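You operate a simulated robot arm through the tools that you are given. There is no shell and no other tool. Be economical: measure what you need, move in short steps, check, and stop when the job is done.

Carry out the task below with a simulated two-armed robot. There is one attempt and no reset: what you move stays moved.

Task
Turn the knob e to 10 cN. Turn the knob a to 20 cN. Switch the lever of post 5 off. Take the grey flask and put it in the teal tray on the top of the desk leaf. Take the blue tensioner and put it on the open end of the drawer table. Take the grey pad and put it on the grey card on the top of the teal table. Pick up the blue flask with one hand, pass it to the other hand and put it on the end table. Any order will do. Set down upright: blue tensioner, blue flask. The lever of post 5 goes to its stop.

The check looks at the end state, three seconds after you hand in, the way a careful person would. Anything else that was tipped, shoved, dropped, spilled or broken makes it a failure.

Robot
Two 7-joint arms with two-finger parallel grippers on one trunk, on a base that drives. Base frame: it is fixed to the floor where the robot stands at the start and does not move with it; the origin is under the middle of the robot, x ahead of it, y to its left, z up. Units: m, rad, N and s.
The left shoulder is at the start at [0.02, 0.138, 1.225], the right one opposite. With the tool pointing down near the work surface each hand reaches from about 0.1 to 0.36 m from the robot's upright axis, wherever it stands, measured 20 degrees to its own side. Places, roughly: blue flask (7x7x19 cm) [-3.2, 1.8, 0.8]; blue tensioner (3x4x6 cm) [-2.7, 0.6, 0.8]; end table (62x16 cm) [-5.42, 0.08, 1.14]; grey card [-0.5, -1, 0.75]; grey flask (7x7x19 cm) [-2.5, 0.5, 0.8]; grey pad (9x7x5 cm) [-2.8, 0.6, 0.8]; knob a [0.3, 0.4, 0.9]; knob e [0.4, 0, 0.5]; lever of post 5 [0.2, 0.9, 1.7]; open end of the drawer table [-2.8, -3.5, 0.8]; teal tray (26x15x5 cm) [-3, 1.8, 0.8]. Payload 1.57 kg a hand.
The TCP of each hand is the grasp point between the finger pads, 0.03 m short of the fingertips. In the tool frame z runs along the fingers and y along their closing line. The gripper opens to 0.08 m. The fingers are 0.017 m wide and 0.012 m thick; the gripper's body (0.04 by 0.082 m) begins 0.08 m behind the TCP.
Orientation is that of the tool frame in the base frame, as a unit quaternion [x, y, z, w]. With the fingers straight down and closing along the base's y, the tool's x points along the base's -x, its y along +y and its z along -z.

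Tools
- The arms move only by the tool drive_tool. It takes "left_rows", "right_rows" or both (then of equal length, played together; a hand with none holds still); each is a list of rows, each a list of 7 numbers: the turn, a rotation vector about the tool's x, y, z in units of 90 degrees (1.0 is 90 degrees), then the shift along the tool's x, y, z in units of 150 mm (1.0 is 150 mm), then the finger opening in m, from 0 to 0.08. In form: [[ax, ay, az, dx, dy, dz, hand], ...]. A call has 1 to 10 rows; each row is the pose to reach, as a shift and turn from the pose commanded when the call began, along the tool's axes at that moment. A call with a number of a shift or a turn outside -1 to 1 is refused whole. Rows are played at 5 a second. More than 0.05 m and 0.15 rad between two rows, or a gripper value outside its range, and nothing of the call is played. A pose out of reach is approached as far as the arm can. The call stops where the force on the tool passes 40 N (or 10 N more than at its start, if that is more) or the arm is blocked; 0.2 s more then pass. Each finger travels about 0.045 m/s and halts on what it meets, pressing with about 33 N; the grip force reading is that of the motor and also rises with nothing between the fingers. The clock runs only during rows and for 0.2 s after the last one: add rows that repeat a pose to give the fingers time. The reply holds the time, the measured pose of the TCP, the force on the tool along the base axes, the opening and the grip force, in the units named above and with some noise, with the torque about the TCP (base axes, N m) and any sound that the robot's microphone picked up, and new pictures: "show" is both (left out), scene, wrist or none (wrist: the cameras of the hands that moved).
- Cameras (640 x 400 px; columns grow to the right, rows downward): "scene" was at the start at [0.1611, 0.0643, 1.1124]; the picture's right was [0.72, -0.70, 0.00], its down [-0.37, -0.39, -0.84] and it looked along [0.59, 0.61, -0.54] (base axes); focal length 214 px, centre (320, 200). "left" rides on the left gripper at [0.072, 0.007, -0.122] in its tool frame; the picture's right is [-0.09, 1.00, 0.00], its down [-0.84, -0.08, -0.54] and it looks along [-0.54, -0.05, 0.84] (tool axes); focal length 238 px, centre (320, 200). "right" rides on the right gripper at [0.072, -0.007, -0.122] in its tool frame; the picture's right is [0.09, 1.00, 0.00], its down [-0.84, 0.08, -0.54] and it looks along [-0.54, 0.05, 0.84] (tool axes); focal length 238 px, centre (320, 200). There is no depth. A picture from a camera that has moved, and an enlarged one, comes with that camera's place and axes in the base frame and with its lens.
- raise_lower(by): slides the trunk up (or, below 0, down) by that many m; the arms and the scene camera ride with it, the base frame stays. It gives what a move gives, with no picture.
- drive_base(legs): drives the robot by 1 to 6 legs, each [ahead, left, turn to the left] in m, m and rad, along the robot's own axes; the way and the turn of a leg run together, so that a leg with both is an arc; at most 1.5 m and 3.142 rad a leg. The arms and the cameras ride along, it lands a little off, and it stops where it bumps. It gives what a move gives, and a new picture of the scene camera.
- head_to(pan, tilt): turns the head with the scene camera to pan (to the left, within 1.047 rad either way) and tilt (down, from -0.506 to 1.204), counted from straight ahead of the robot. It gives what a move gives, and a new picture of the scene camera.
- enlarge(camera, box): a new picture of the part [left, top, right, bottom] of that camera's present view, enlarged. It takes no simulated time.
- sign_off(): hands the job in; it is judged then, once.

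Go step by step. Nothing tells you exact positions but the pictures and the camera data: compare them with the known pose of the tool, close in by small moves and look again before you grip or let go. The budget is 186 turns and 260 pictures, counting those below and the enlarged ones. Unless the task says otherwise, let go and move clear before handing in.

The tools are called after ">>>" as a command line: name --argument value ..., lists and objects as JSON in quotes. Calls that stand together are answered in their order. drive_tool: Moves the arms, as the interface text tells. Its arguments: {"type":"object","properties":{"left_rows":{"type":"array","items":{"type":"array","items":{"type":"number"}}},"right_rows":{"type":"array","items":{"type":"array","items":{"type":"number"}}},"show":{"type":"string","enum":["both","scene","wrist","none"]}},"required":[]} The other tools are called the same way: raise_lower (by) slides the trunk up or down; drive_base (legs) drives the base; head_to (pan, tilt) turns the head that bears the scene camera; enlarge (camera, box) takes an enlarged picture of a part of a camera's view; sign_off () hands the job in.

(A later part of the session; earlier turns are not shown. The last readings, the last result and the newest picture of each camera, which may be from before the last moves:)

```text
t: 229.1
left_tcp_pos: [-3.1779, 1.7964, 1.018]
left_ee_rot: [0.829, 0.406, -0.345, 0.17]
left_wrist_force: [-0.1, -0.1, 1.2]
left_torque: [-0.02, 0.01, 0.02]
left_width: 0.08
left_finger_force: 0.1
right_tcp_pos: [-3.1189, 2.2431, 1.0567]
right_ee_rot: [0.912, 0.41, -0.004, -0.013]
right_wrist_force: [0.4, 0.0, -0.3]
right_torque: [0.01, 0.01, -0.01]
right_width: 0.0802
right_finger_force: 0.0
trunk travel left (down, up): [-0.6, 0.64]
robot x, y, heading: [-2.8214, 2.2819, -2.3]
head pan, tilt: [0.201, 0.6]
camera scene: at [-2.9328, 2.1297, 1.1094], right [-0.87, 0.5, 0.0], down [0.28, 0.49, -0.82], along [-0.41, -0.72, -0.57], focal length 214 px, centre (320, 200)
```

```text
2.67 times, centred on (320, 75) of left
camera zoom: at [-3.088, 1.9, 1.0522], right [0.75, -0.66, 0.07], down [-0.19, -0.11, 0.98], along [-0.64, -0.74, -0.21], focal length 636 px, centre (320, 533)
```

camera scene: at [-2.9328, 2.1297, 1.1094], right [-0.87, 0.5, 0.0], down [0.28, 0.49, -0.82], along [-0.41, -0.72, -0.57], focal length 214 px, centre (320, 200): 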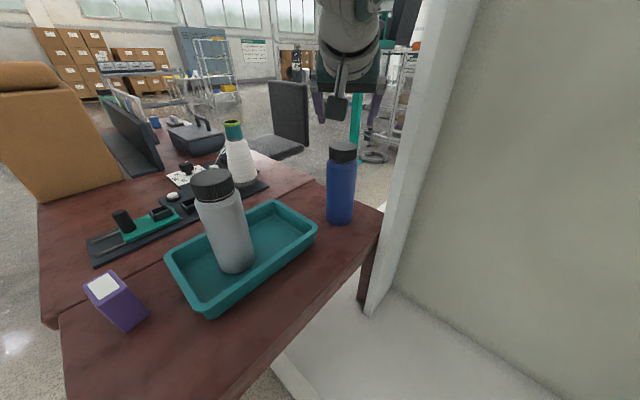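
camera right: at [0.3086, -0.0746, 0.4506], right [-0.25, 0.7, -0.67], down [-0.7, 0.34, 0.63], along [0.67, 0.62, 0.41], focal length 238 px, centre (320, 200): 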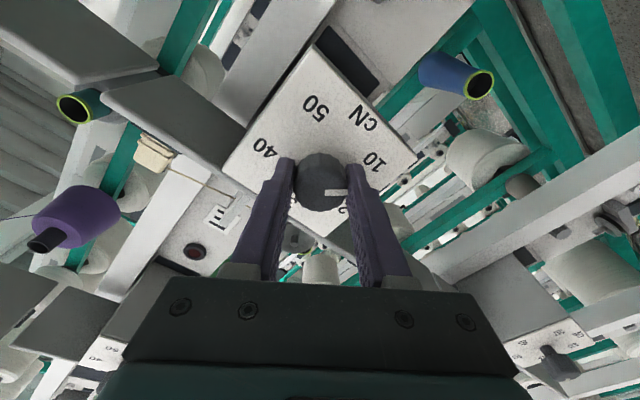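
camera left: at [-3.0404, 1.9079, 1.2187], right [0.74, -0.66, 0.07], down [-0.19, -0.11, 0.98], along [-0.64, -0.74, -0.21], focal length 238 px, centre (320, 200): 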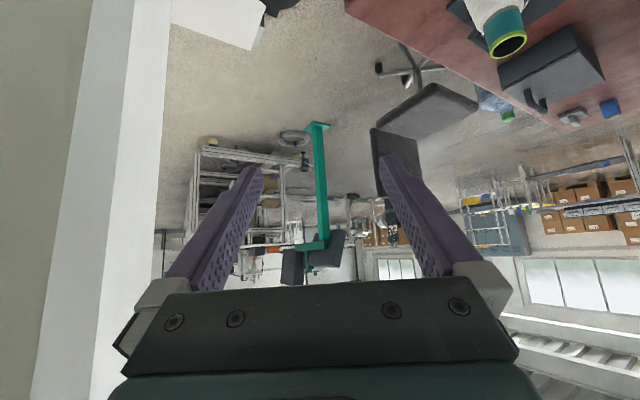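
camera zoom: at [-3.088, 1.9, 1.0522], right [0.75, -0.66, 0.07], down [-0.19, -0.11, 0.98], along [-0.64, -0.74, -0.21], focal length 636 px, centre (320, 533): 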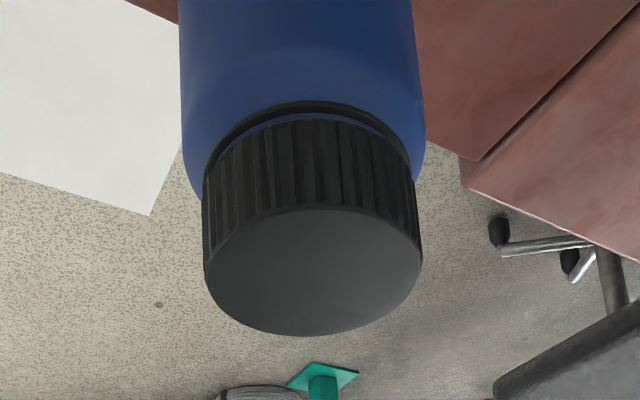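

Aligned within 2 mm. Lower onto the blue flask.

>>> raise_lower --by -0.1

>>> enlarge --camera "left" --box '[0, 0, 640, 400]'

```text
t: 230.4
left_tcp_pos: [-3.1779, 1.796, 0.9173]
left_ee_rot: [0.83, 0.405, -0.346, 0.17]
left_wrist_force: [0.1, 0.0, 0.1]
left_torque: [0.01, -0.01, 0.0]
left_width: 0.0801
left_finger_force: 0.2
right_tcp_pos: [-3.1185, 2.2424, 0.9578]
right_ee_rot: [0.912, 0.41, -0.004, -0.013]
right_wrist_force: [0.9, 0.0, -0.7]
right_torque: [0.0, 0.0, 0.01]
right_width: 0.0803
right_finger_force: 0.0
trunk travel left (down, up): [-0.5, 0.74]
robot x, y, heading: [-2.8193, 2.2799, -2.298]
head pan, tilt: [0.201, 0.6]
```

```text
1.00 times, centred on (320, 200) of left (not enlarged: the box is as wide or as high as the picture)
camera zoom: at [-3.0882, 1.8999, 0.9523], right [0.75, -0.66, 0.07], down [-0.19, -0.11, 0.98], along [-0.64, -0.74, -0.21], focal length 238 px, centre (320, 200)
```

zoom: 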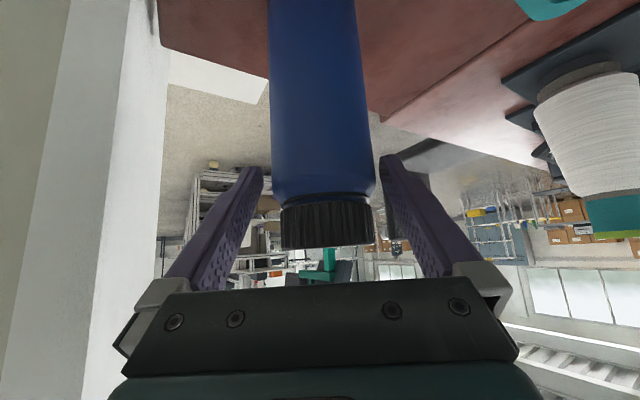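

>>> drive_tool --left_rows '[[0, 0, 0, 0, 0, 0, 0.05], [0, 0, 0, 0, 0, 0, 0.05], [0, 0, 0, 0, 0, 0, 0.05], [0, 0, 0, 0, 0, 0, 0.05], [0, 0, 0, 0, 0, 0, 0.05]]' --show "none"

>>> raise_lower --by 0.3

>>> enlarge --camera "left" --box '[0, 0, 640, 400]'

```text
t: 231.6
left_tcp_pos: [-3.1773, 1.7947, 0.9186]
left_ee_rot: [0.829, 0.404, -0.346, 0.17]
left_wrist_force: [1.6, -1.1, 2.5]
left_torque: [-0.03, -0.14, 0.03]
left_width: 0.0669
left_finger_force: 32.6
right_tcp_pos: [-3.119, 2.2421, 0.9571]
right_ee_rot: [0.912, 0.41, -0.004, -0.014]
right_wrist_force: [-0.2, -0.5, -0.4]
right_torque: [-0.01, 0.02, -0.05]
right_width: 0.08
right_finger_force: 0.0
trunk travel left (down, up): [-0.5, 0.74]
robot x, y, heading: [-2.8205, 2.281, -2.297]
head pan, tilt: [0.201, 0.6]
```

```text
t: 234.6
left_tcp_pos: [-3.1783, 1.7966, 1.2183]
left_ee_rot: [0.829, 0.405, -0.346, 0.17]
left_wrist_force: [0.0, 0.0, -2.7]
left_torque: [0.05, -0.02, 0.01]
left_width: 0.0667
left_finger_force: 32.9
right_tcp_pos: [-3.1192, 2.2427, 1.2573]
right_ee_rot: [0.912, 0.41, -0.004, -0.013]
right_wrist_force: [0.2, 0.0, 0.1]
right_torque: [0.05, 0.0, 0.0]
right_width: 0.0801
right_finger_force: 0.1
trunk travel left (down, up): [-0.8, 0.44]
robot x, y, heading: [-2.8242, 2.2776, -2.292]
head pan, tilt: [0.201, 0.6]
```

```text
1.00 times, centred on (320, 200) of left (not enlarged: the box is as wide or as high as the picture)
camera zoom: at [-3.0879, 1.9002, 1.252], right [0.75, -0.66, 0.07], down [-0.19, -0.11, 0.98], along [-0.64, -0.74, -0.21], focal length 238 px, centre (320, 200)
```

zoom: 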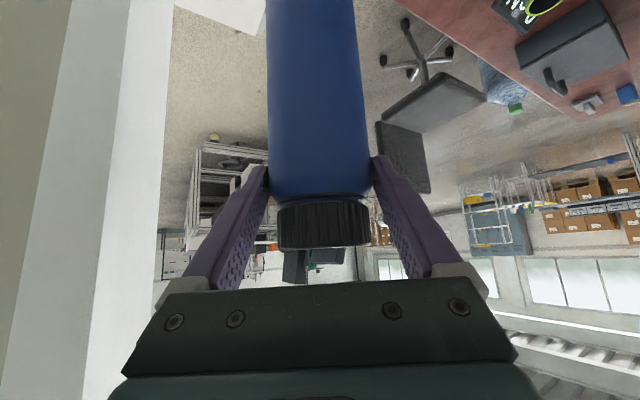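

Blue flask in hand. I drive out into the open area to do the hand-over.

>>> drive_base --legs '[[-0.5, 0.57, 0], [-0.2, 0.2, 0]]'

>>> head_to --pan 0.3 --tilt 0.5

```text
t: 240.3
left_tcp_pos: [-2.1294, 1.8122, 1.2181]
left_ee_rot: [0.828, 0.407, -0.345, 0.171]
left_wrist_force: [0.9, 0.6, -1.9]
left_torque: [0.05, -0.05, 0.01]
left_width: 0.0667
left_finger_force: 32.6
right_tcp_pos: [-2.0734, 2.2574, 1.2558]
right_ee_rot: [0.911, 0.412, -0.004, -0.014]
right_wrist_force: [0.7, 0.7, 0.8]
right_torque: [-0.01, 0.03, -0.01]
right_width: 0.0802
right_finger_force: 0.0
trunk travel left (down, up): [-0.8, 0.44]
robot x, y, heading: [-1.7733, 2.2979, -2.289]
head pan, tilt: [0.201, 0.6]
camera scene: at [-1.8862, 2.1463, 1.3094], right [-0.87, 0.49, 0.0], down [0.28, 0.49, -0.82], along [-0.41, -0.72, -0.57], focal length 214 px, centre (320, 200)
```

scene: 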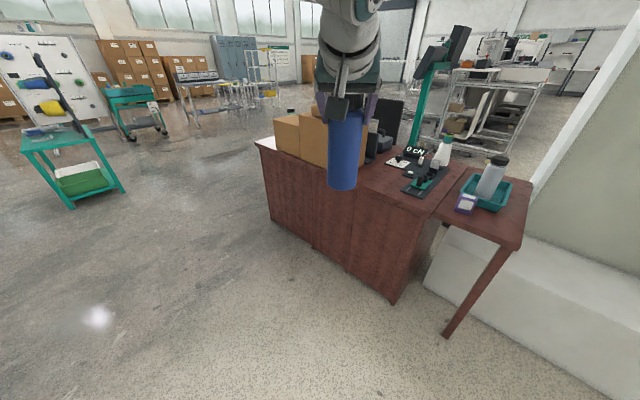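

```text
t: 241.0
left_tcp_pos: [-2.1301, 1.8124, 1.2176]
left_ee_rot: [0.828, 0.407, -0.346, 0.17]
left_wrist_force: [-0.4, 0.2, -2.1]
left_torque: [0.03, -0.05, 0.04]
left_width: 0.0669
left_finger_force: 32.9
right_tcp_pos: [-2.0725, 2.2581, 1.2557]
right_ee_rot: [0.911, 0.412, -0.003, -0.014]
right_wrist_force: [-1.2, 0.4, -0.1]
right_torque: [0.0, -0.04, -0.01]
right_width: 0.08
right_finger_force: 0.1
trunk travel left (down, up): [-0.8, 0.44]
robot x, y, heading: [-1.7759, 2.2975, -2.286]
head pan, tilt: [0.3, 0.499]
camera scene: at [-1.8794, 2.14, 1.3184], right [-0.91, 0.4, 0.0], down [0.19, 0.44, -0.88], along [-0.36, -0.8, -0.48], focal length 214 px, centre (320, 200)
```

scene: 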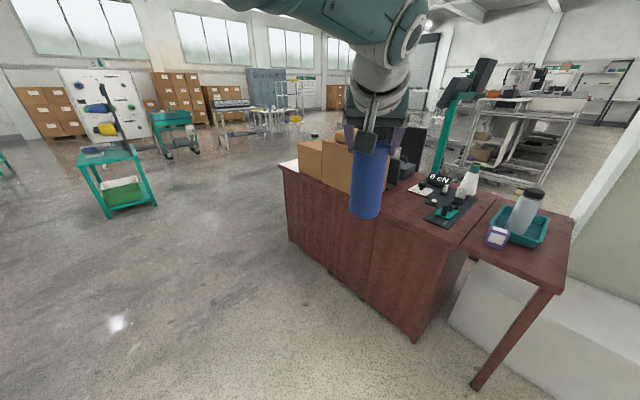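

I bring the left hand back and down along its own x axis to a comfortable hand-over place.

>>> drive_tool --left_rows '[[0, 0, 0, 0.2, 0, 0, 0.05], [0, 0, 0, 0.4, 0, 0, 0.05], [0, 0, 0, 0.6, 0, 0, 0.05], [0, 0, 0, 0.8, 0, 0, 0.05], [0, 0, 0, 0.8, 0, 0, 0.05]]' --show "scene"

```text
t: 242.2
left_tcp_pos: [-2.1214, 1.8547, 1.1147]
left_ee_rot: [0.826, 0.41, -0.344, 0.174]
left_wrist_force: [-0.2, 0.2, -2.7]
left_torque: [0.02, -0.02, 0.01]
left_width: 0.0669
left_finger_force: 32.8
left hand out of reach, approached as far as the arm can: row 1, 2, 3, 4, 5
right_tcp_pos: [-2.0725, 2.257, 1.2573]
right_ee_rot: [0.911, 0.412, -0.003, -0.014]
right_wrist_force: [0.3, 0.0, 0.2]
right_torque: [0.01, -0.02, -0.01]
right_width: 0.0799
right_finger_force: 0.2
trunk travel left (down, up): [-0.8, 0.44]
robot x, y, heading: [-1.7771, 2.2969, -2.287]
head pan, tilt: [0.3, 0.499]
camera scene: at [-1.8784, 2.1402, 1.316], right [-0.92, 0.4, 0.0], down [0.2, 0.46, -0.86], along [-0.34, -0.79, -0.5], focal length 214 px, centre (320, 200)
```

scene: 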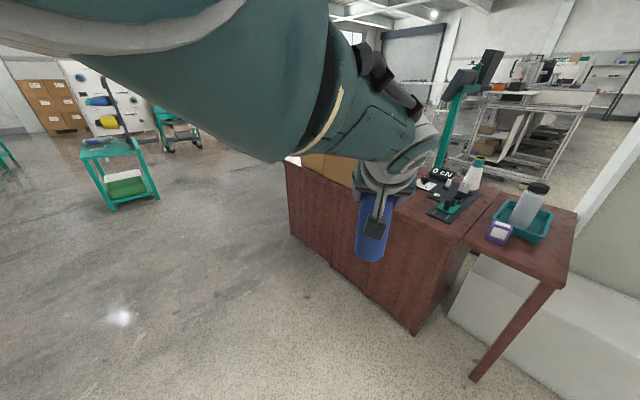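

>>> drive_tool --left_rows '[[0, 0.05, 0, 0, 0.25, -0.1, 0.05], [0, 0.1, 0, 0, 0.5, -0.2, 0.05], [0, 0.15, 0, 0, 0.75, -0.3, 0.05], [0, 0.15, 0, 0, 1.0, -0.4, 0.05], [0, 0.15, 0, 0, 1.0, -0.4, 0.05]]' --show "scene"

```text
t: 243.4
left_tcp_pos: [-2.0291, 1.7524, 1.1406]
left_ee_rot: [0.863, 0.424, -0.245, 0.121]
left_wrist_force: [-0.7, 0.3, -2.1]
left_torque: [0.0, -0.02, 0.02]
left_width: 0.0669
left_finger_force: 33.0
left hand out of reach, approached as far as the arm can: row 1, 2, 3, 4, 5
right_tcp_pos: [-2.0734, 2.2592, 1.2564]
right_ee_rot: [0.911, 0.412, -0.003, -0.014]
right_wrist_force: [0.9, -0.2, 0.5]
right_torque: [0.02, 0.02, 0.0]
right_width: 0.0803
right_finger_force: 0.0
trunk travel left (down, up): [-0.8, 0.44]
robot x, y, heading: [-1.7763, 2.2981, -2.291]
head pan, tilt: [0.3, 0.499]
camera scene: at [-1.8794, 2.14, 1.3185], right [-0.91, 0.4, 0.0], down [0.19, 0.44, -0.88], along [-0.36, -0.8, -0.48], focal length 214 px, centre (320, 200)
```

scene: 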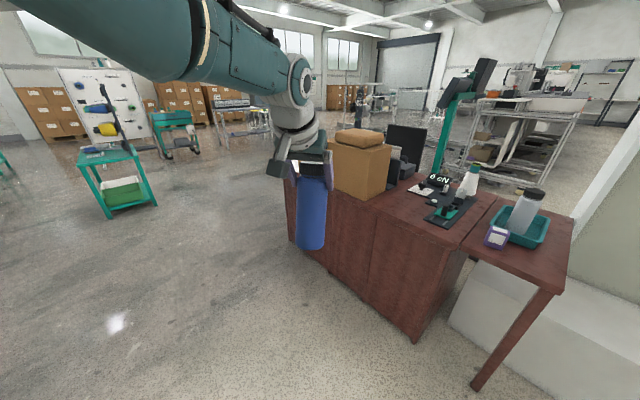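

>>> drive_tool --left_rows '[[0, -0.09, 0, 0, 0.15, 0, 0.05], [0, -0.18, 0, 0, 0.3, 0, 0.05], [0, -0.27, 0, 0, 0.45, 0, 0.05], [0, -0.36, 0, 0, 0.6, 0, 0.05], [0, -0.45, 0, 0, 0.75, 0, 0.05], [0, -0.54, 0, 0, 0.9, 0, 0.05], [0, -0.63, 0, 0, 1.0, 0, 0.05], [0, -0.63, 0, 0, 1.0, 0, 0.05]]' --show "none"

>>> drive_tool --left_rows '[[0, 0, 0, 0.2, 0, 0, 0.05], [0, 0, 0, 0.4, 0, 0, 0.05], [0, 0, 0, 0.6, 0, 0, 0.05], [0, 0, 0, 0.8, 0, -0.1, 0.05], [0, 0, 0, 0.8, 0, -0.35, 0.05], [0, 0, 0, 0.8, 0, -0.6, 0.05], [0, 0, 0, 0.8, 0, -0.85, 0.05], [0, 0, 0, 0.8, 0, -0.85, 0.05]]' --show "scene"

```text
t: 245.2
left_tcp_pos: [-1.9082, 1.6646, 1.1417]
left_ee_rot: [0.643, 0.316, -0.625, 0.309]
left_wrist_force: [0.5, 0.2, -2.1]
left_torque: [0.13, -0.11, 0.0]
left_width: 0.0672
left_finger_force: 33.0
left hand out of reach, approached as far as the arm can: row 1, 2, 3, 4, 5, 7
right_tcp_pos: [-2.0733, 2.2586, 1.2567]
right_ee_rot: [0.911, 0.413, -0.003, -0.014]
right_wrist_force: [-0.6, 1.8, 0.5]
right_torque: [0.0, 0.01, 0.02]
right_width: 0.0802
right_finger_force: 0.0
trunk travel left (down, up): [-0.8, 0.44]
robot x, y, heading: [-1.7759, 2.2954, -2.288]
head pan, tilt: [0.3, 0.499]
```

```text
t: 247.0
left_tcp_pos: [-1.8305, 1.7678, 1.0229]
left_ee_rot: [0.643, 0.315, -0.626, 0.308]
left_wrist_force: [-0.6, -0.1, -3.1]
left_torque: [0.12, -0.11, -0.04]
left_width: 0.0665
left_finger_force: 32.9
left hand out of reach, approached as far as the arm can: row 1, 2, 3, 4, 5, 6
right_tcp_pos: [-2.0736, 2.2581, 1.256]
right_ee_rot: [0.911, 0.413, -0.004, -0.014]
right_wrist_force: [0.0, 0.5, 0.5]
right_torque: [0.0, -0.01, 0.02]
right_width: 0.0802
right_finger_force: 0.1
trunk travel left (down, up): [-0.8, 0.44]
robot x, y, heading: [-1.7784, 2.3021, -2.288]
head pan, tilt: [0.3, 0.499]
camera scene: at [-1.8795, 2.1401, 1.3185], right [-0.91, 0.4, 0.0], down [0.19, 0.44, -0.88], along [-0.36, -0.8, -0.48], focal length 214 px, centre (320, 200)
```

scene: 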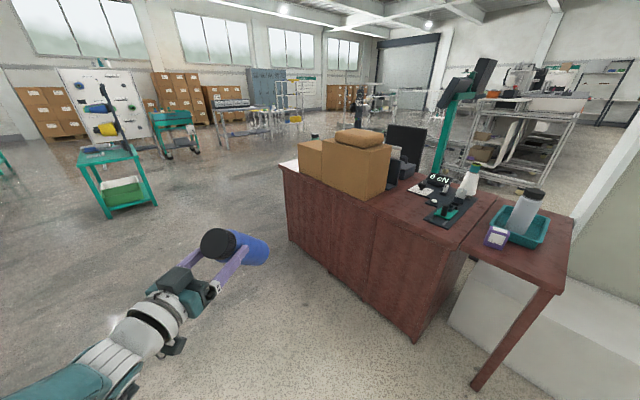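

The elbow is low again. I pitch back so the flask hangs upright.

>>> drive_tool --left_rows '[[0, 0.09, 0, 0, -0.08, 0, 0.05], [0, 0.18, 0, 0, -0.16, 0, 0.05], [0, 0.27, 0, 0, -0.24, 0, 0.05], [0, 0.36, 0, 0, -0.32, 0, 0.05], [0, 0.45, 0, 0, -0.4, 0, 0.05], [0, 0.49, 0, 0, -0.5, 0, 0.05], [0, 0.49, 0, 0, -0.6, 0, 0.05]]' --show "both"

```text
t: 248.6
left_tcp_pos: [-1.8876, 1.8054, 1.032]
left_ee_rot: [0.827, 0.41, -0.337, 0.187]
left_wrist_force: [0.5, 0.3, -2.6]
left_torque: [0.01, -0.01, 0.07]
left_width: 0.0668
left_finger_force: 32.6
right_tcp_pos: [-2.0733, 2.2574, 1.2566]
right_ee_rot: [0.911, 0.412, -0.003, -0.014]
right_wrist_force: [-0.1, 0.2, -0.6]
right_torque: [0.0, -0.02, 0.03]
right_width: 0.0798
right_finger_force: 0.1
trunk travel left (down, up): [-0.8, 0.44]
robot x, y, heading: [-1.7766, 2.2976, -2.285]
head pan, tilt: [0.3, 0.499]
camera scene: at [-1.8795, 2.1401, 1.3185], right [-0.91, 0.4, 0.0], down [0.19, 0.44, -0.88], along [-0.36, -0.8, -0.48], focal length 214 px, centre (320, 200)
camera left: at [-1.8018, 1.911, 1.0657], right [0.76, -0.64, 0.1], down [-0.21, -0.1, 0.97], along [-0.61, -0.76, -0.21], focal length 238 px, centre (320, 200)
```

scene: 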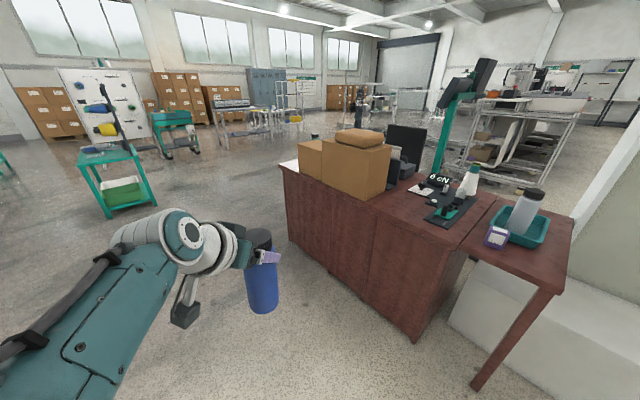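
left: 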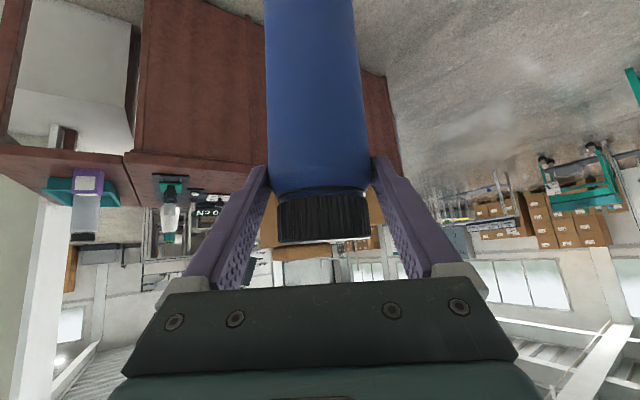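

Flask hangs upright. Now I yaw the right hand 41° left, then pitch it horizontal to approach the flask's lower body.

>>> drive_tool --right_rows '[[0, 0, -0.09, -0.13, 0, 0.1, 0.08], [0, 0, -0.18, -0.26, 0, 0.2, 0.08], [0, 0, -0.27, -0.39, 0, 0.3, 0.08], [0, 0, -0.36, -0.52, 0, 0.4, 0.08], [0, 0, -0.455, -0.67, 0, 0.5, 0.08]]' --show "none"

>>> drive_tool --right_rows '[[0, -0.095, 0, 0, 0, 0, 0.08], [0, -0.19, 0, 0, 0, 0, 0.08], [0, -0.285, 0, 0, 0, 0, 0.08], [0, -0.38, 0, 0, 0, 0, 0.08], [0, -0.475, 0, 0, 0, 0, 0.08], [0, -0.57, 0, 0, 0, 0, 0.08], [0, -0.665, 0, 0, 0, 0, 0.08], [0, -0.76, 0, 0, 0, 0, 0.08], [0, -0.855, 0, 0, 0, 0, 0.08], [0, -0.95, 0, 0, 0, 0, 0.08]]' --show "wrist"

```text
t: 249.8
left_tcp_pos: [-1.889, 1.81, 1.026]
left_ee_rot: [0.832, 0.405, -0.332, 0.185]
left_wrist_force: [0.0, -0.2, -3.2]
left_torque: [0.03, 0.03, 0.05]
left_width: 0.0668
left_finger_force: 33.1
right_tcp_pos: [-2.1408, 2.1832, 1.1817]
right_ee_rot: [0.708, 0.706, 0.0, -0.014]
right_wrist_force: [0.9, 0.1, 0.3]
right_torque: [-0.01, 0.01, 0.0]
right_width: 0.0802
right_finger_force: 0.0
trunk travel left (down, up): [-0.8, 0.44]
robot x, y, heading: [-1.7781, 2.2986, -2.29]
head pan, tilt: [0.3, 0.499]
```

```text
t: 252.0
left_tcp_pos: [-1.8866, 1.8104, 1.0261]
left_ee_rot: [0.832, 0.406, -0.331, 0.185]
left_wrist_force: [-0.7, -1.0, -3.5]
left_torque: [0.04, -0.01, -0.01]
left_width: 0.0669
left_finger_force: 33.0
right_tcp_pos: [-2.1404, 2.1836, 1.1821]
right_ee_rot: [0.521, 0.527, -0.481, 0.469]
right_wrist_force: [0.5, -0.2, -1.2]
right_torque: [0.01, -0.02, 0.05]
right_width: 0.08
right_finger_force: 0.0
trunk travel left (down, up): [-0.8, 0.44]
robot x, y, heading: [-1.7764, 2.3014, -2.289]
head pan, tilt: [0.3, 0.499]
camera right: at [-2.1476, 2.312, 1.1222], right [0.99, 0.0, -0.11], down [0.1, 0.46, 0.88], along [0.05, -0.89, 0.45], focal length 238 px, centre (320, 200)
```

right: 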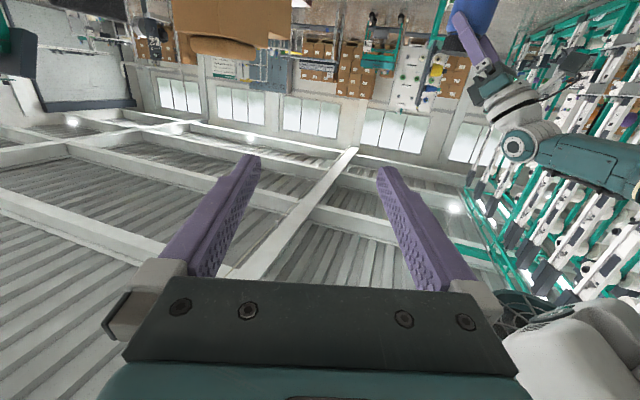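

The right wrist would be too far below its shoulder here, so I first bring the left hand with the flask up and closer.

>>> drive_tool --left_rows '[[0, 0, 0, -0.07, -0.04, -0.2, 0.05], [0, 0, 0, -0.14, -0.08, -0.4, 0.05], [0, 0, 0, -0.21, -0.12, -0.6, 0.05], [0, 0, 0, -0.28, -0.16, -0.8, 0.05], [0, 0, 0, -0.34, -0.2, -0.99, 0.05], [0, 0, 0, -0.34, -0.2, -0.99, 0.05]]' --show "scene"

```text
t: 253.6
left_tcp_pos: [-1.859, 1.8708, 1.1683]
left_ee_rot: [0.835, 0.388, -0.319, 0.224]
left_wrist_force: [0.2, 0.3, -3.8]
left_torque: [0.04, -0.02, -0.02]
left_width: 0.0667
left_finger_force: 33.6
right_tcp_pos: [-2.1414, 2.1836, 1.1813]
right_ee_rot: [0.522, 0.526, -0.481, 0.468]
right_wrist_force: [-0.1, 0.5, 0.7]
right_torque: [0.0, -0.04, -0.03]
right_width: 0.08
right_finger_force: 0.0
trunk travel left (down, up): [-0.8, 0.44]
robot x, y, heading: [-1.7767, 2.2949, -2.285]
head pan, tilt: [0.3, 0.499]
stopped in row 6 (left hand): the arm was blocked; the commanded pose is now the measured one
camera scene: at [-1.8794, 2.1399, 1.3185], right [-0.91, 0.4, 0.0], down [0.19, 0.44, -0.88], along [-0.36, -0.8, -0.48], focal length 214 px, centre (320, 200)
```

scene: 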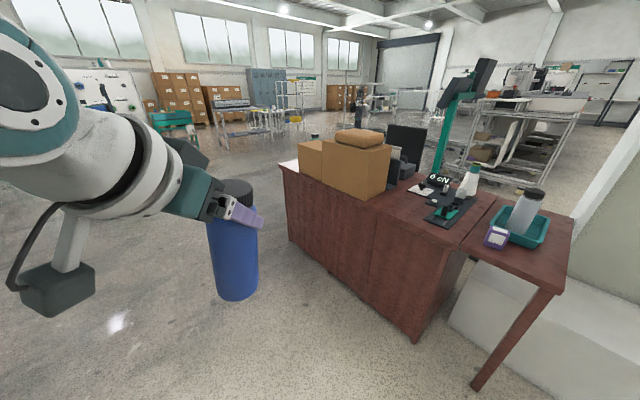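

The left arm is too folded here. I move the flask a bit forward, right and up, levelling its lean.

>>> drive_tool --left_rows '[[0.03, 0, 0, -0.2, -0.08, -0.05, 0.05], [0.06, 0, 0, -0.4, -0.16, -0.1, 0.05], [0.09, 0, 0, -0.6, -0.24, -0.14, 0.05], [0.116, 0, 0, -0.75, -0.32, -0.17, 0.05], [0.116, 0, 0, -0.88, -0.38, -0.2, 0.05], [0.116, 0, 0, -0.88, -0.38, -0.2, 0.05]]' --show "scene"

```text
t: 255.0
left_tcp_pos: [-1.9602, 1.8568, 1.2766]
left_ee_rot: [0.85, 0.362, -0.356, 0.142]
left_wrist_force: [0.0, -0.2, -2.5]
left_torque: [0.02, -0.04, -0.01]
left_width: 0.0669
left_finger_force: 32.9
right_tcp_pos: [-2.1408, 2.1836, 1.1824]
right_ee_rot: [0.521, 0.527, -0.481, 0.469]
right_wrist_force: [-1.2, -1.0, -0.5]
right_torque: [0.0, -0.02, 0.0]
right_width: 0.0801
right_finger_force: 0.1
trunk travel left (down, up): [-0.8, 0.44]
robot x, y, heading: [-1.7754, 2.2968, -2.29]
head pan, tilt: [0.3, 0.499]
camera scene: at [-1.8795, 2.14, 1.3185], right [-0.91, 0.4, 0.0], down [0.19, 0.44, -0.88], along [-0.36, -0.8, -0.48], focal length 214 px, centre (320, 200)
```

scene: 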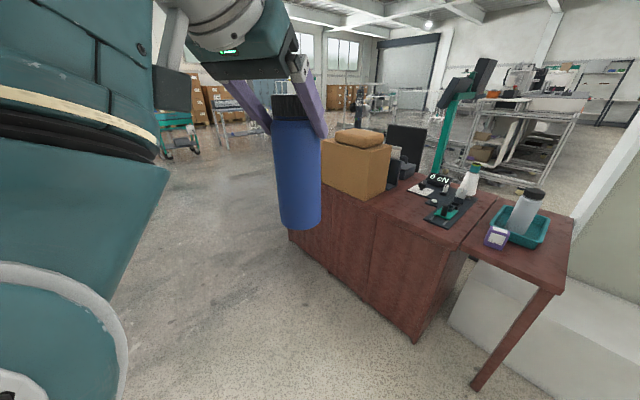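

Flask is upright at (-1.96, 1.857) with its lower body free. I bring the right hand in line behind it.

>>> drive_tool --right_rows '[[0, -0.0125, 0, -0.03, 0.18, 0.186, 0.08], [0, -0.025, 0, -0.06, 0.36, 0.372, 0.08], [0, -0.0375, 0, -0.09, 0.54, 0.558, 0.08], [0, -0.05, 0, -0.12, 0.72, 0.744, 0.08], [0, -0.0625, 0, -0.15, 0.9, 0.9, 0.08]]' --show "both"

```text
t: 256.2
left_tcp_pos: [-1.9596, 1.8579, 1.2753]
left_ee_rot: [0.851, 0.361, -0.356, 0.141]
left_wrist_force: [-0.5, -0.4, -2.8]
left_torque: [0.01, 0.0, 0.02]
left_width: 0.0668
left_finger_force: 33.5
right_tcp_pos: [-2.0049, 2.0437, 1.1872]
right_ee_rot: [-0.498, -0.503, 0.505, -0.493]
right_wrist_force: [0.0, 0.2, 0.0]
right_torque: [0.06, -0.04, -0.04]
right_width: 0.0801
right_finger_force: 0.2
trunk travel left (down, up): [-0.8, 0.44]
robot x, y, heading: [-1.7754, 2.2987, -2.29]
head pan, tilt: [0.3, 0.499]
camera scene: at [-1.8795, 2.14, 1.3185], right [-0.91, 0.4, 0.0], down [0.19, 0.44, -0.88], along [-0.36, -0.8, -0.48], focal length 214 px, centre (320, 200)
camera right: at [-2.0113, 2.1665, 1.117], right [0.99, -0.01, -0.11], down [0.1, 0.54, 0.84], along [0.06, -0.84, 0.54], focal length 238 px, centre (320, 200)
```

scene: 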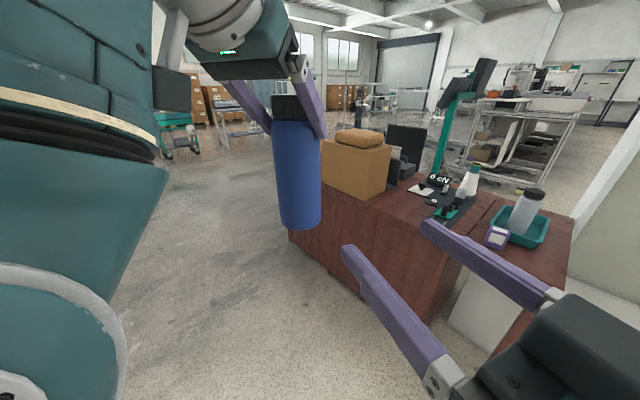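
right: 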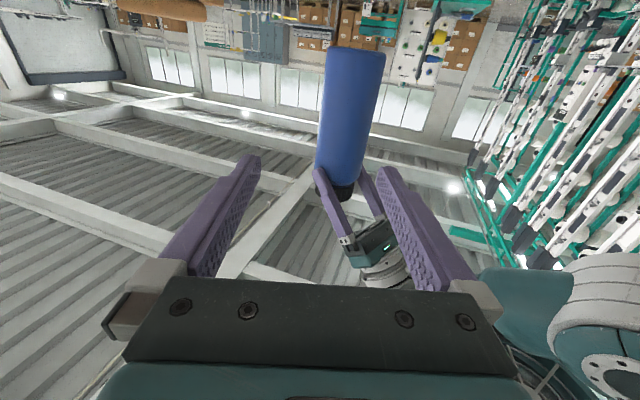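

>>> drive_tool --right_rows '[[0, 0, 0, 0, 0.15, 0.15, 0.08], [0, 0, 0, 0, 0.297, 0.3, 0.08], [0, 0, 0, 0, 0.297, 0.5, 0.08]]' --show "wrist"

```text
t: 257.0
left_tcp_pos: [-1.958, 1.8571, 1.2761]
left_ee_rot: [0.851, 0.361, -0.355, 0.14]
left_wrist_force: [0.8, -0.2, -2.6]
left_torque: [0.01, -0.04, -0.02]
left_width: 0.0666
left_finger_force: 33.1
right_tcp_pos: [-1.9615, 1.9723, 1.1875]
right_ee_rot: [-0.497, -0.504, 0.505, -0.494]
right_wrist_force: [0.0, -0.4, -0.2]
right_torque: [-0.02, 0.01, -0.01]
right_width: 0.0801
right_finger_force: 0.0
trunk travel left (down, up): [-0.8, 0.44]
robot x, y, heading: [-1.7794, 2.302, -2.29]
head pan, tilt: [0.3, 0.499]
camera right: at [-1.9685, 2.0952, 1.1163], right [0.99, 0.0, -0.11], down [0.1, 0.54, 0.84], along [0.06, -0.84, 0.54], focal length 238 px, centre (320, 200)
```

right: 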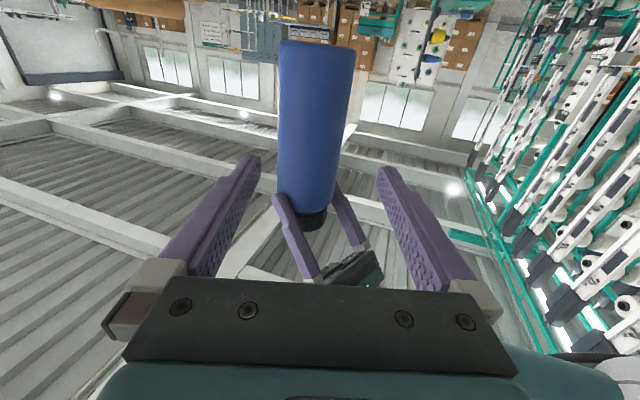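

The flask is about 8 mm to the -x side of where I took it. I correct and advance around it.

>>> drive_tool --right_rows '[[0, 0, 0, 0, -0.057, 0.1, 0.08], [0, 0, 0, 0, -0.057, 0.3, 0.08], [0, 0, 0, 0, -0.057, 0.5, 0.08], [0, 0, 0, 0, -0.057, 0.65, 0.08], [0, 0, 0, 0, -0.057, 0.8, 0.08]]' --show "wrist"

```text
t: 258.2
left_tcp_pos: [-1.9602, 1.8581, 1.2755]
left_ee_rot: [0.851, 0.361, -0.355, 0.14]
left_wrist_force: [-0.8, 0.6, -3.2]
left_torque: [0.0, -0.01, 0.01]
left_width: 0.0668
left_finger_force: 33.0
right_tcp_pos: [-1.9714, 1.8506, 1.1875]
right_ee_rot: [-0.497, -0.504, 0.506, -0.493]
right_wrist_force: [0.2, 0.9, 0.4]
right_torque: [0.02, 0.04, -0.01]
right_width: 0.0801
right_finger_force: 0.1
trunk travel left (down, up): [-0.8, 0.44]
robot x, y, heading: [-1.7772, 2.2984, -2.285]
head pan, tilt: [0.3, 0.499]
camera right: at [-1.9782, 1.9731, 1.1155], right [0.99, -0.01, -0.11], down [0.1, 0.54, 0.84], along [0.06, -0.84, 0.54], focal length 238 px, centre (320, 200)
```

right: 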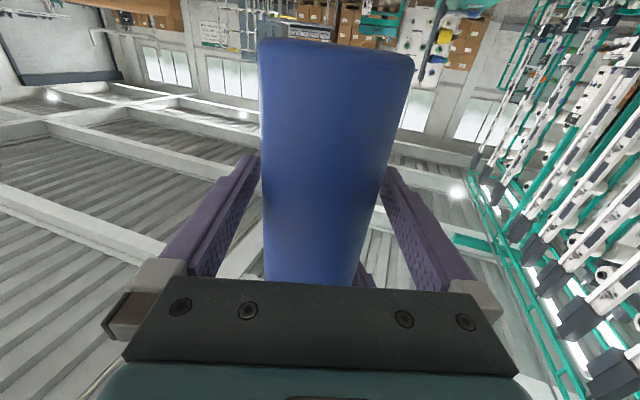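

No contact, flask between the right fingers. Close the right hand.

>>> drive_tool --right_rows '[[0, 0, 0, 0, 0, 0, 0.05], [0, 0, 0, 0, 0, 0, 0.05], [0, 0, 0, 0, 0, 0, 0.05], [0, 0, 0, 0, 0, 0, 0.05], [0, 0, 0, 0, 0, 0, 0.05]]' --show "wrist"

```text
t: 259.4
left_tcp_pos: [-1.9592, 1.8578, 1.2755]
left_ee_rot: [0.851, 0.361, -0.356, 0.14]
left_wrist_force: [2.9, 4.3, -2.5]
left_torque: [0.25, 0.22, -0.05]
left_width: 0.067
left_finger_force: 32.9
right_tcp_pos: [-1.9707, 1.8513, 1.1872]
right_ee_rot: [-0.498, -0.503, 0.505, -0.494]
right_wrist_force: [-1.0, -4.6, -0.2]
right_torque: [0.15, -0.42, 0.03]
right_width: 0.067
right_finger_force: 32.9
trunk travel left (down, up): [-0.8, 0.44]
robot x, y, heading: [-1.7735, 2.2969, -2.288]
head pan, tilt: [0.3, 0.499]
camera right: at [-1.9782, 1.9734, 1.1154], right [0.99, -0.01, -0.11], down [0.1, 0.54, 0.84], along [0.05, -0.84, 0.54], focal length 238 px, centre (320, 200)
```

right: 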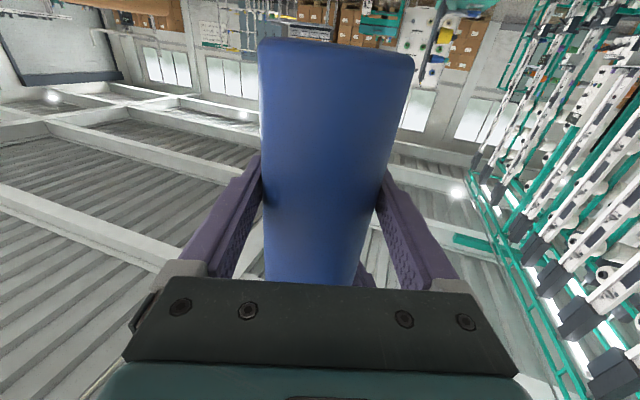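

Both hands hold it. Open the left and withdraw it along its own axis.

>>> drive_tool --left_rows '[[0, 0, 0, 0, 0, 0, 0.08], [0, 0, 0, 0, 0, 0, 0.08], [0, 0, 0, 0, 0, 0, 0.08], [0, 0, 0, -0.1, 0, -0.2, 0.08], [0, 0, 0, -0.2, 0, -0.4, 0.08], [0, 0, 0, -0.2, 0.2, -0.6, 0.08], [0, 0, 0, -0.2, 0.5, -0.6, 0.08], [0, 0, 0, -0.2, 0.8, -0.6, 0.08]]' --show "scene"

```text
t: 261.4
left_tcp_pos: [-1.8704, 1.7957, 1.332]
left_ee_rot: [0.883, 0.327, -0.324, 0.098]
left_wrist_force: [-0.6, -1.0, 0.4]
left_torque: [-0.01, -0.01, -0.04]
left_width: 0.0799
left_finger_force: 0.1
left hand out of reach, approached as far as the arm can: row 5, 6, 7, 8
right_tcp_pos: [-1.9709, 1.8519, 1.1864]
right_ee_rot: [-0.498, -0.504, 0.506, -0.493]
right_wrist_force: [-0.5, 0.4, -0.4]
right_torque: [0.04, 0.02, 0.01]
right_width: 0.068
right_finger_force: 33.0
trunk travel left (down, up): [-0.8, 0.44]
robot x, y, heading: [-1.7775, 2.2991, -2.292]
head pan, tilt: [0.3, 0.499]
stopped in row 8 (left hand): the arm was blocked; the commanded pose is now the measured one
camera scene: at [-1.8795, 2.14, 1.3185], right [-0.91, 0.4, 0.0], down [0.19, 0.44, -0.88], along [-0.36, -0.8, -0.48], focal length 214 px, centre (320, 200)
```

scene: 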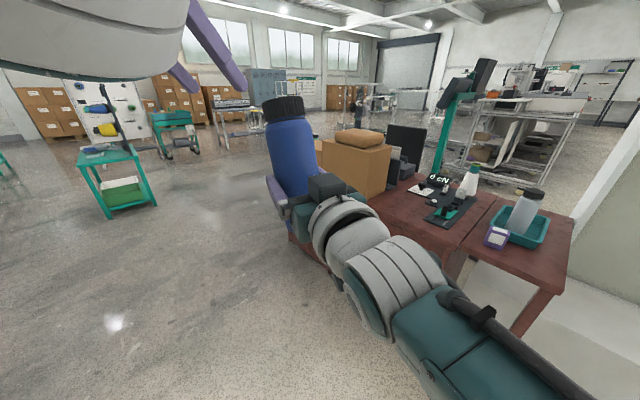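

Hand-over done. I lower the left hand out of the way and check the right grip.

>>> drive_tool --left_rows '[[0, 0, 0, 0.1, 0.2, 0.15, 0.08], [0, 0, 0, 0.2, 0.4, 0.3, 0.08], [0, 0, 0, 0.3, 0.6, 0.45, 0.08], [0, 0, 0, 0.4, 0.7, 0.6, 0.08], [0, 0, 0, 0.55, 0.7, 0.7, 0.08], [0, 0, 0, 0.7, 0.7, 0.7, 0.08], [0, 0, 0, 0.9, 0.7, 0.7, 0.08]]' --show "scene"

>>> enlarge --camera "right" --box '[0, 0, 640, 400]'

```text
t: 263.0
left_tcp_pos: [-1.7783, 1.7435, 1.1636]
left_ee_rot: [0.882, 0.327, -0.325, 0.099]
left_wrist_force: [0.5, -0.7, 0.0]
left_torque: [0.0, -0.02, 0.01]
left_width: 0.0801
left_finger_force: 0.1
right_tcp_pos: [-1.9711, 1.8516, 1.1861]
right_ee_rot: [-0.497, -0.504, 0.505, -0.494]
right_wrist_force: [-0.8, -0.2, -1.0]
right_torque: [0.04, 0.01, 0.02]
right_width: 0.0678
right_finger_force: 33.0
trunk travel left (down, up): [-0.8, 0.44]
robot x, y, heading: [-1.7768, 2.3004, -2.287]
head pan, tilt: [0.3, 0.499]
camera scene: at [-1.8795, 2.14, 1.3185], right [-0.91, 0.4, 0.0], down [0.19, 0.44, -0.88], along [-0.36, -0.8, -0.48], focal length 214 px, centre (320, 200)
```

scene: 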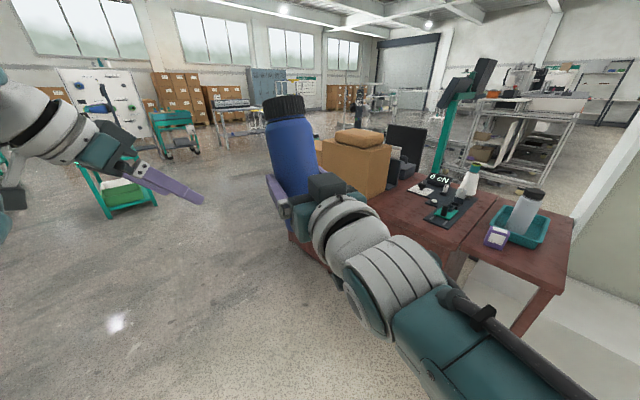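

```text
1.00 times, centred on (320, 200) of right (not enlarged: the box is as wide or as high as the picture)
camera zoom: at [-1.9784, 1.9733, 1.1156], right [0.99, -0.01, -0.11], down [0.1, 0.54, 0.84], along [0.05, -0.84, 0.54], focal length 238 px, centre (320, 200)
```

zoom: 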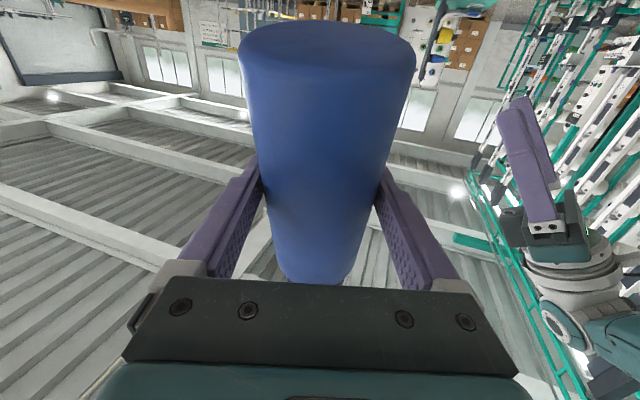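

The flask pivoted slightly in the right grip but is held. I drive round the south end of the desk toward the end table.

>>> drive_base --legs '[[0, 0, -0.85], [-0.45, 1.45, 0], [0, 1.5, 0], [1.45, 0.05, 0], [0.9, 0, 0]]'

>>> head_to --pan -0.2 --tilt 0.25

```text
refused: leg 2 is longer than a leg can be; nothing moved
```

```text
t: 263.9
left_tcp_pos: [-1.7808, 1.7436, 1.1636]
left_ee_rot: [0.882, 0.329, -0.324, 0.1]
left_wrist_force: [-1.2, -0.2, 0.4]
left_torque: [0.01, -0.01, -0.01]
left_width: 0.0796
left_finger_force: 0.1
right_tcp_pos: [-1.9713, 1.8517, 1.1868]
right_ee_rot: [-0.498, -0.503, 0.506, -0.494]
right_wrist_force: [0.0, 0.4, -1.3]
right_torque: [0.04, 0.01, 0.04]
right_width: 0.0674
right_finger_force: 33.2
trunk travel left (down, up): [-0.8, 0.44]
robot x, y, heading: [-1.7762, 2.2962, -2.29]
head pan, tilt: [-0.201, 0.25]
camera scene: at [-1.9168, 2.1664, 1.3416], right [-0.61, 0.79, 0.0], down [0.2, 0.15, -0.97], along [-0.77, -0.59, -0.25], focal length 214 px, centre (320, 200)
```

scene: 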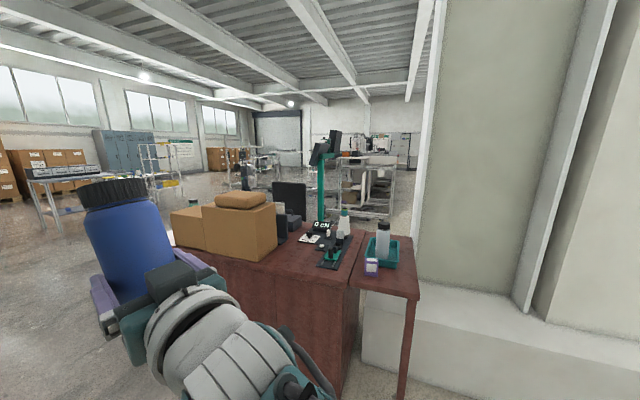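

>>> drive_base --legs '[[0, 0, -0.85], [-0.45, 1.3, 0], [0, 1.4, 0], [0, 0.25, 0], [1.4, 0.0, 0], [0.9, 0, 0]]'

>>> enlarge --camera "right" --box '[0, 0, 640, 400]'

```text
t: 292.0
left_tcp_pos: [-3.9743, -1.0666, 1.1634]
left_ee_rot: [0.939, -0.06, -0.337, -0.042]
left_wrist_force: [-0.9, 0.5, 1.3]
left_torque: [-0.01, -0.02, -0.02]
left_width: 0.0801
left_finger_force: 0.0
right_tcp_pos: [-4.0233, -0.8528, 1.1865]
right_ee_rot: [-0.659, -0.257, 0.663, -0.245]
right_wrist_force: [0.4, 0.3, -0.4]
right_torque: [0.05, -0.07, -0.02]
right_width: 0.0672
right_finger_force: 33.4
trunk travel left (down, up): [-0.8, 0.44]
robot x, y, heading: [-3.5574, -0.6994, -3.127]
head pan, tilt: [-0.201, 0.25]
camera scene: at [-3.7523, -0.6836, 1.3416], right [0.19, 0.98, 0.0], down [0.24, -0.05, -0.97], along [-0.95, 0.18, -0.25], focal length 214 px, centre (320, 200)
```

scene: 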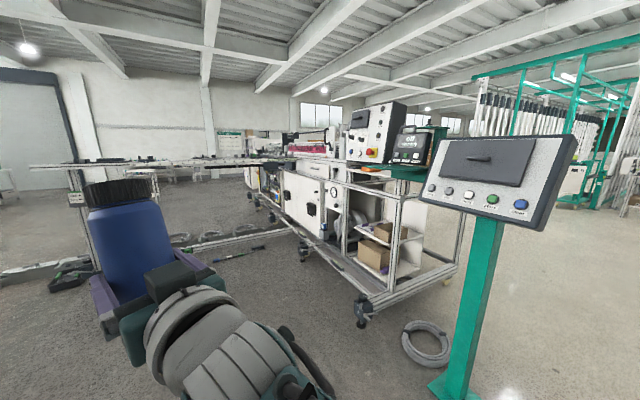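

```text
1.00 times, centred on (320, 200) of right (not enlarged: the box is as wide or as high as the picture)
camera zoom: at [-3.9364, -0.7656, 1.1156], right [0.66, -0.74, -0.11], down [0.47, 0.29, 0.84], along [-0.59, -0.6, 0.54], focal length 238 px, centre (320, 200)
```

zoom: 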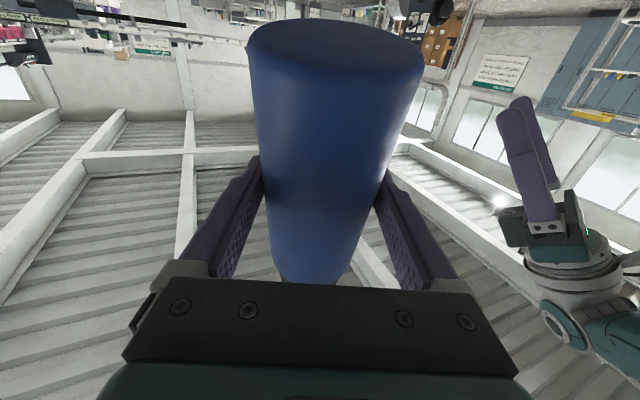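

>>> enlarge --camera "scene" --box '[260, 90, 460, 215]'

```text
3.20 times, centred on (360, 152) of scene
camera zoom: at [-3.7523, -0.6836, 1.3416], right [0.19, 0.98, 0.0], down [0.24, -0.05, -0.97], along [-0.95, 0.18, -0.25], focal length 686 px, centre (192, 352)
```

zoom: 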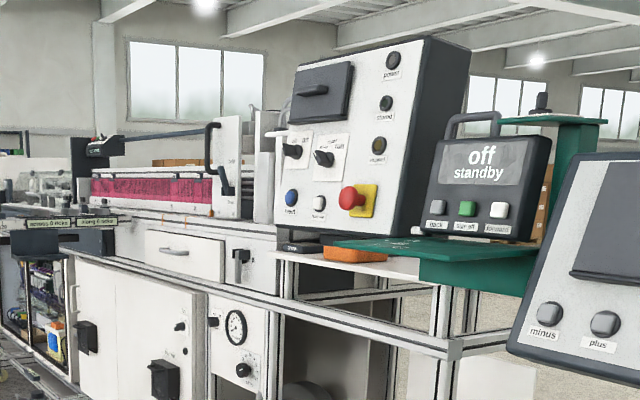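

>>> raise_lower --by 0.4

>>> drive_base --legs '[[0.55, -0.1, 0]]'

>>> head_to --pan -0.5 --tilt 0.5

```text
t: 295.8
left_tcp_pos: [-3.974, -1.0674, 1.5639]
left_ee_rot: [0.939, -0.06, -0.336, -0.041]
left_wrist_force: [0.5, -0.4, 0.1]
left_torque: [-0.01, 0.01, 0.01]
left_width: 0.0801
left_finger_force: 0.1
right_tcp_pos: [-4.0229, -0.8523, 1.5873]
right_ee_rot: [-0.659, -0.257, 0.663, -0.245]
right_wrist_force: [0.1, 0.1, -2.7]
right_torque: [0.03, -0.03, -0.03]
right_width: 0.0669
right_finger_force: 33.3
trunk travel left (down, up): [-1.2, 0.04]
robot x, y, heading: [-3.5609, -0.6983, -3.13]
head pan, tilt: [-0.201, 0.25]
```

```text
t: 299.0
left_tcp_pos: [-4.5318, -0.9742, 1.5627]
left_ee_rot: [0.939, -0.062, -0.336, -0.042]
left_wrist_force: [-0.1, 0.0, 0.1]
left_torque: [-0.01, -0.02, 0.04]
left_width: 0.08
left_finger_force: 0.0
right_tcp_pos: [-4.5788, -0.7591, 1.5864]
right_ee_rot: [-0.66, -0.256, 0.663, -0.243]
right_wrist_force: [0.4, -0.2, -2.2]
right_torque: [0.02, 0.01, -0.01]
right_width: 0.0667
right_finger_force: 33.6
trunk travel left (down, up): [-1.2, 0.04]
robot x, y, heading: [-4.1205, -0.609, -3.127]
head pan, tilt: [-0.201, 0.25]
camera scene: at [-4.3088, -0.591, 1.7416], right [0.19, 0.98, 0.0], down [0.24, -0.05, -0.97], along [-0.95, 0.18, -0.25], focal length 214 px, centre (320, 200)
```

scene: 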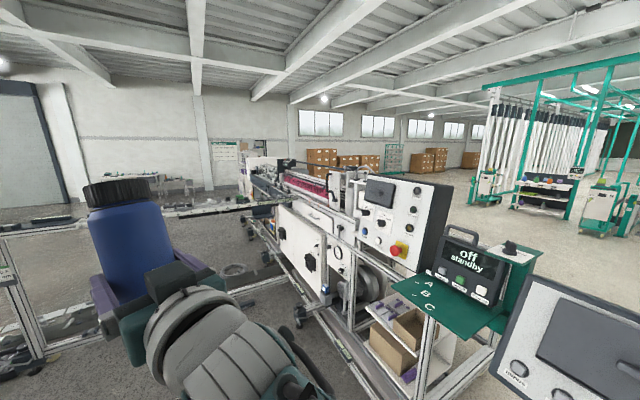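

```text
t: 299.8
left_tcp_pos: [-4.5314, -0.9748, 1.5627]
left_ee_rot: [0.939, -0.061, -0.337, -0.041]
left_wrist_force: [0.3, -0.4, 0.2]
left_torque: [0.05, 0.02, -0.01]
left_width: 0.08
left_finger_force: 0.2
right_tcp_pos: [-4.58, -0.7587, 1.5864]
right_ee_rot: [-0.66, -0.256, 0.663, -0.244]
right_wrist_force: [0.0, -0.1, -3.1]
right_torque: [0.01, 0.0, 0.02]
right_width: 0.0668
right_finger_force: 32.7
trunk travel left (down, up): [-1.2, 0.04]
robot x, y, heading: [-4.1199, -0.6067, -3.13]
head pan, tilt: [-0.499, 0.499]
camera scene: at [-4.2975, -0.566, 1.7185], right [0.47, 0.88, 0.0], down [0.42, -0.22, -0.88], along [-0.78, 0.41, -0.48], focal length 214 px, centre (320, 200)
```

scene: 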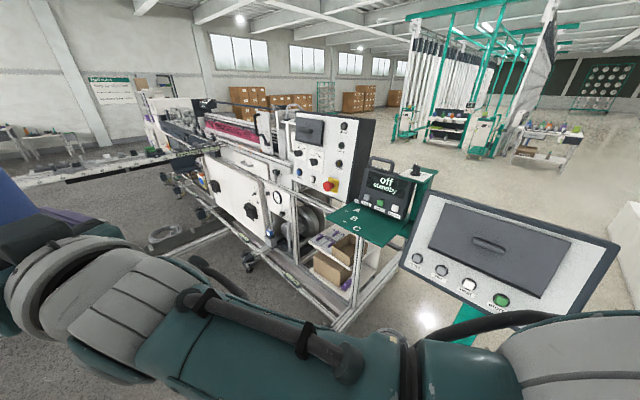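

>>> enlarge --camera "scene" --box '[220, 110, 460, 260]'

>>> enlarge --camera "scene" --box '[40, 80, 280, 230]'

```text
2.67 times, centred on (340, 185) of scene
camera zoom: at [-4.2975, -0.566, 1.7185], right [0.47, 0.88, 0.0], down [0.42, -0.22, -0.88], along [-0.78, 0.41, -0.48], focal length 572 px, centre (267, 240)
```

zoom: 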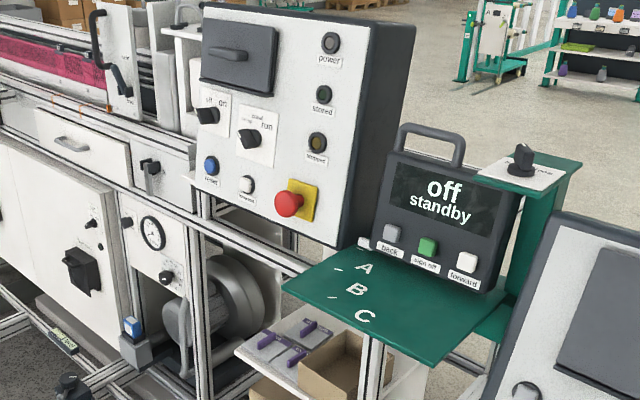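

```text
2.67 times, centred on (160, 155) of scene
camera zoom: at [-4.2975, -0.566, 1.7185], right [0.47, 0.88, 0.0], down [0.42, -0.22, -0.88], along [-0.78, 0.41, -0.48], focal length 572 px, centre (747, 320)
```

zoom: 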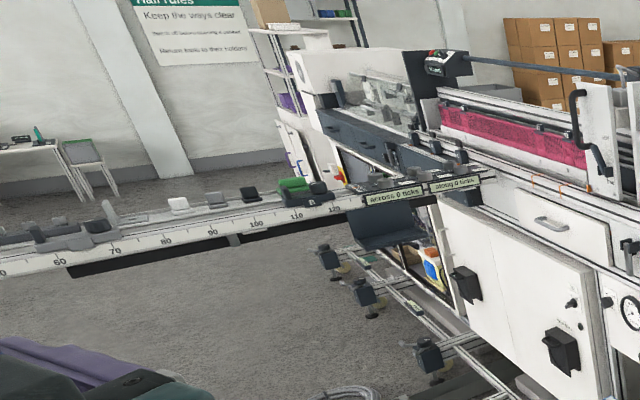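

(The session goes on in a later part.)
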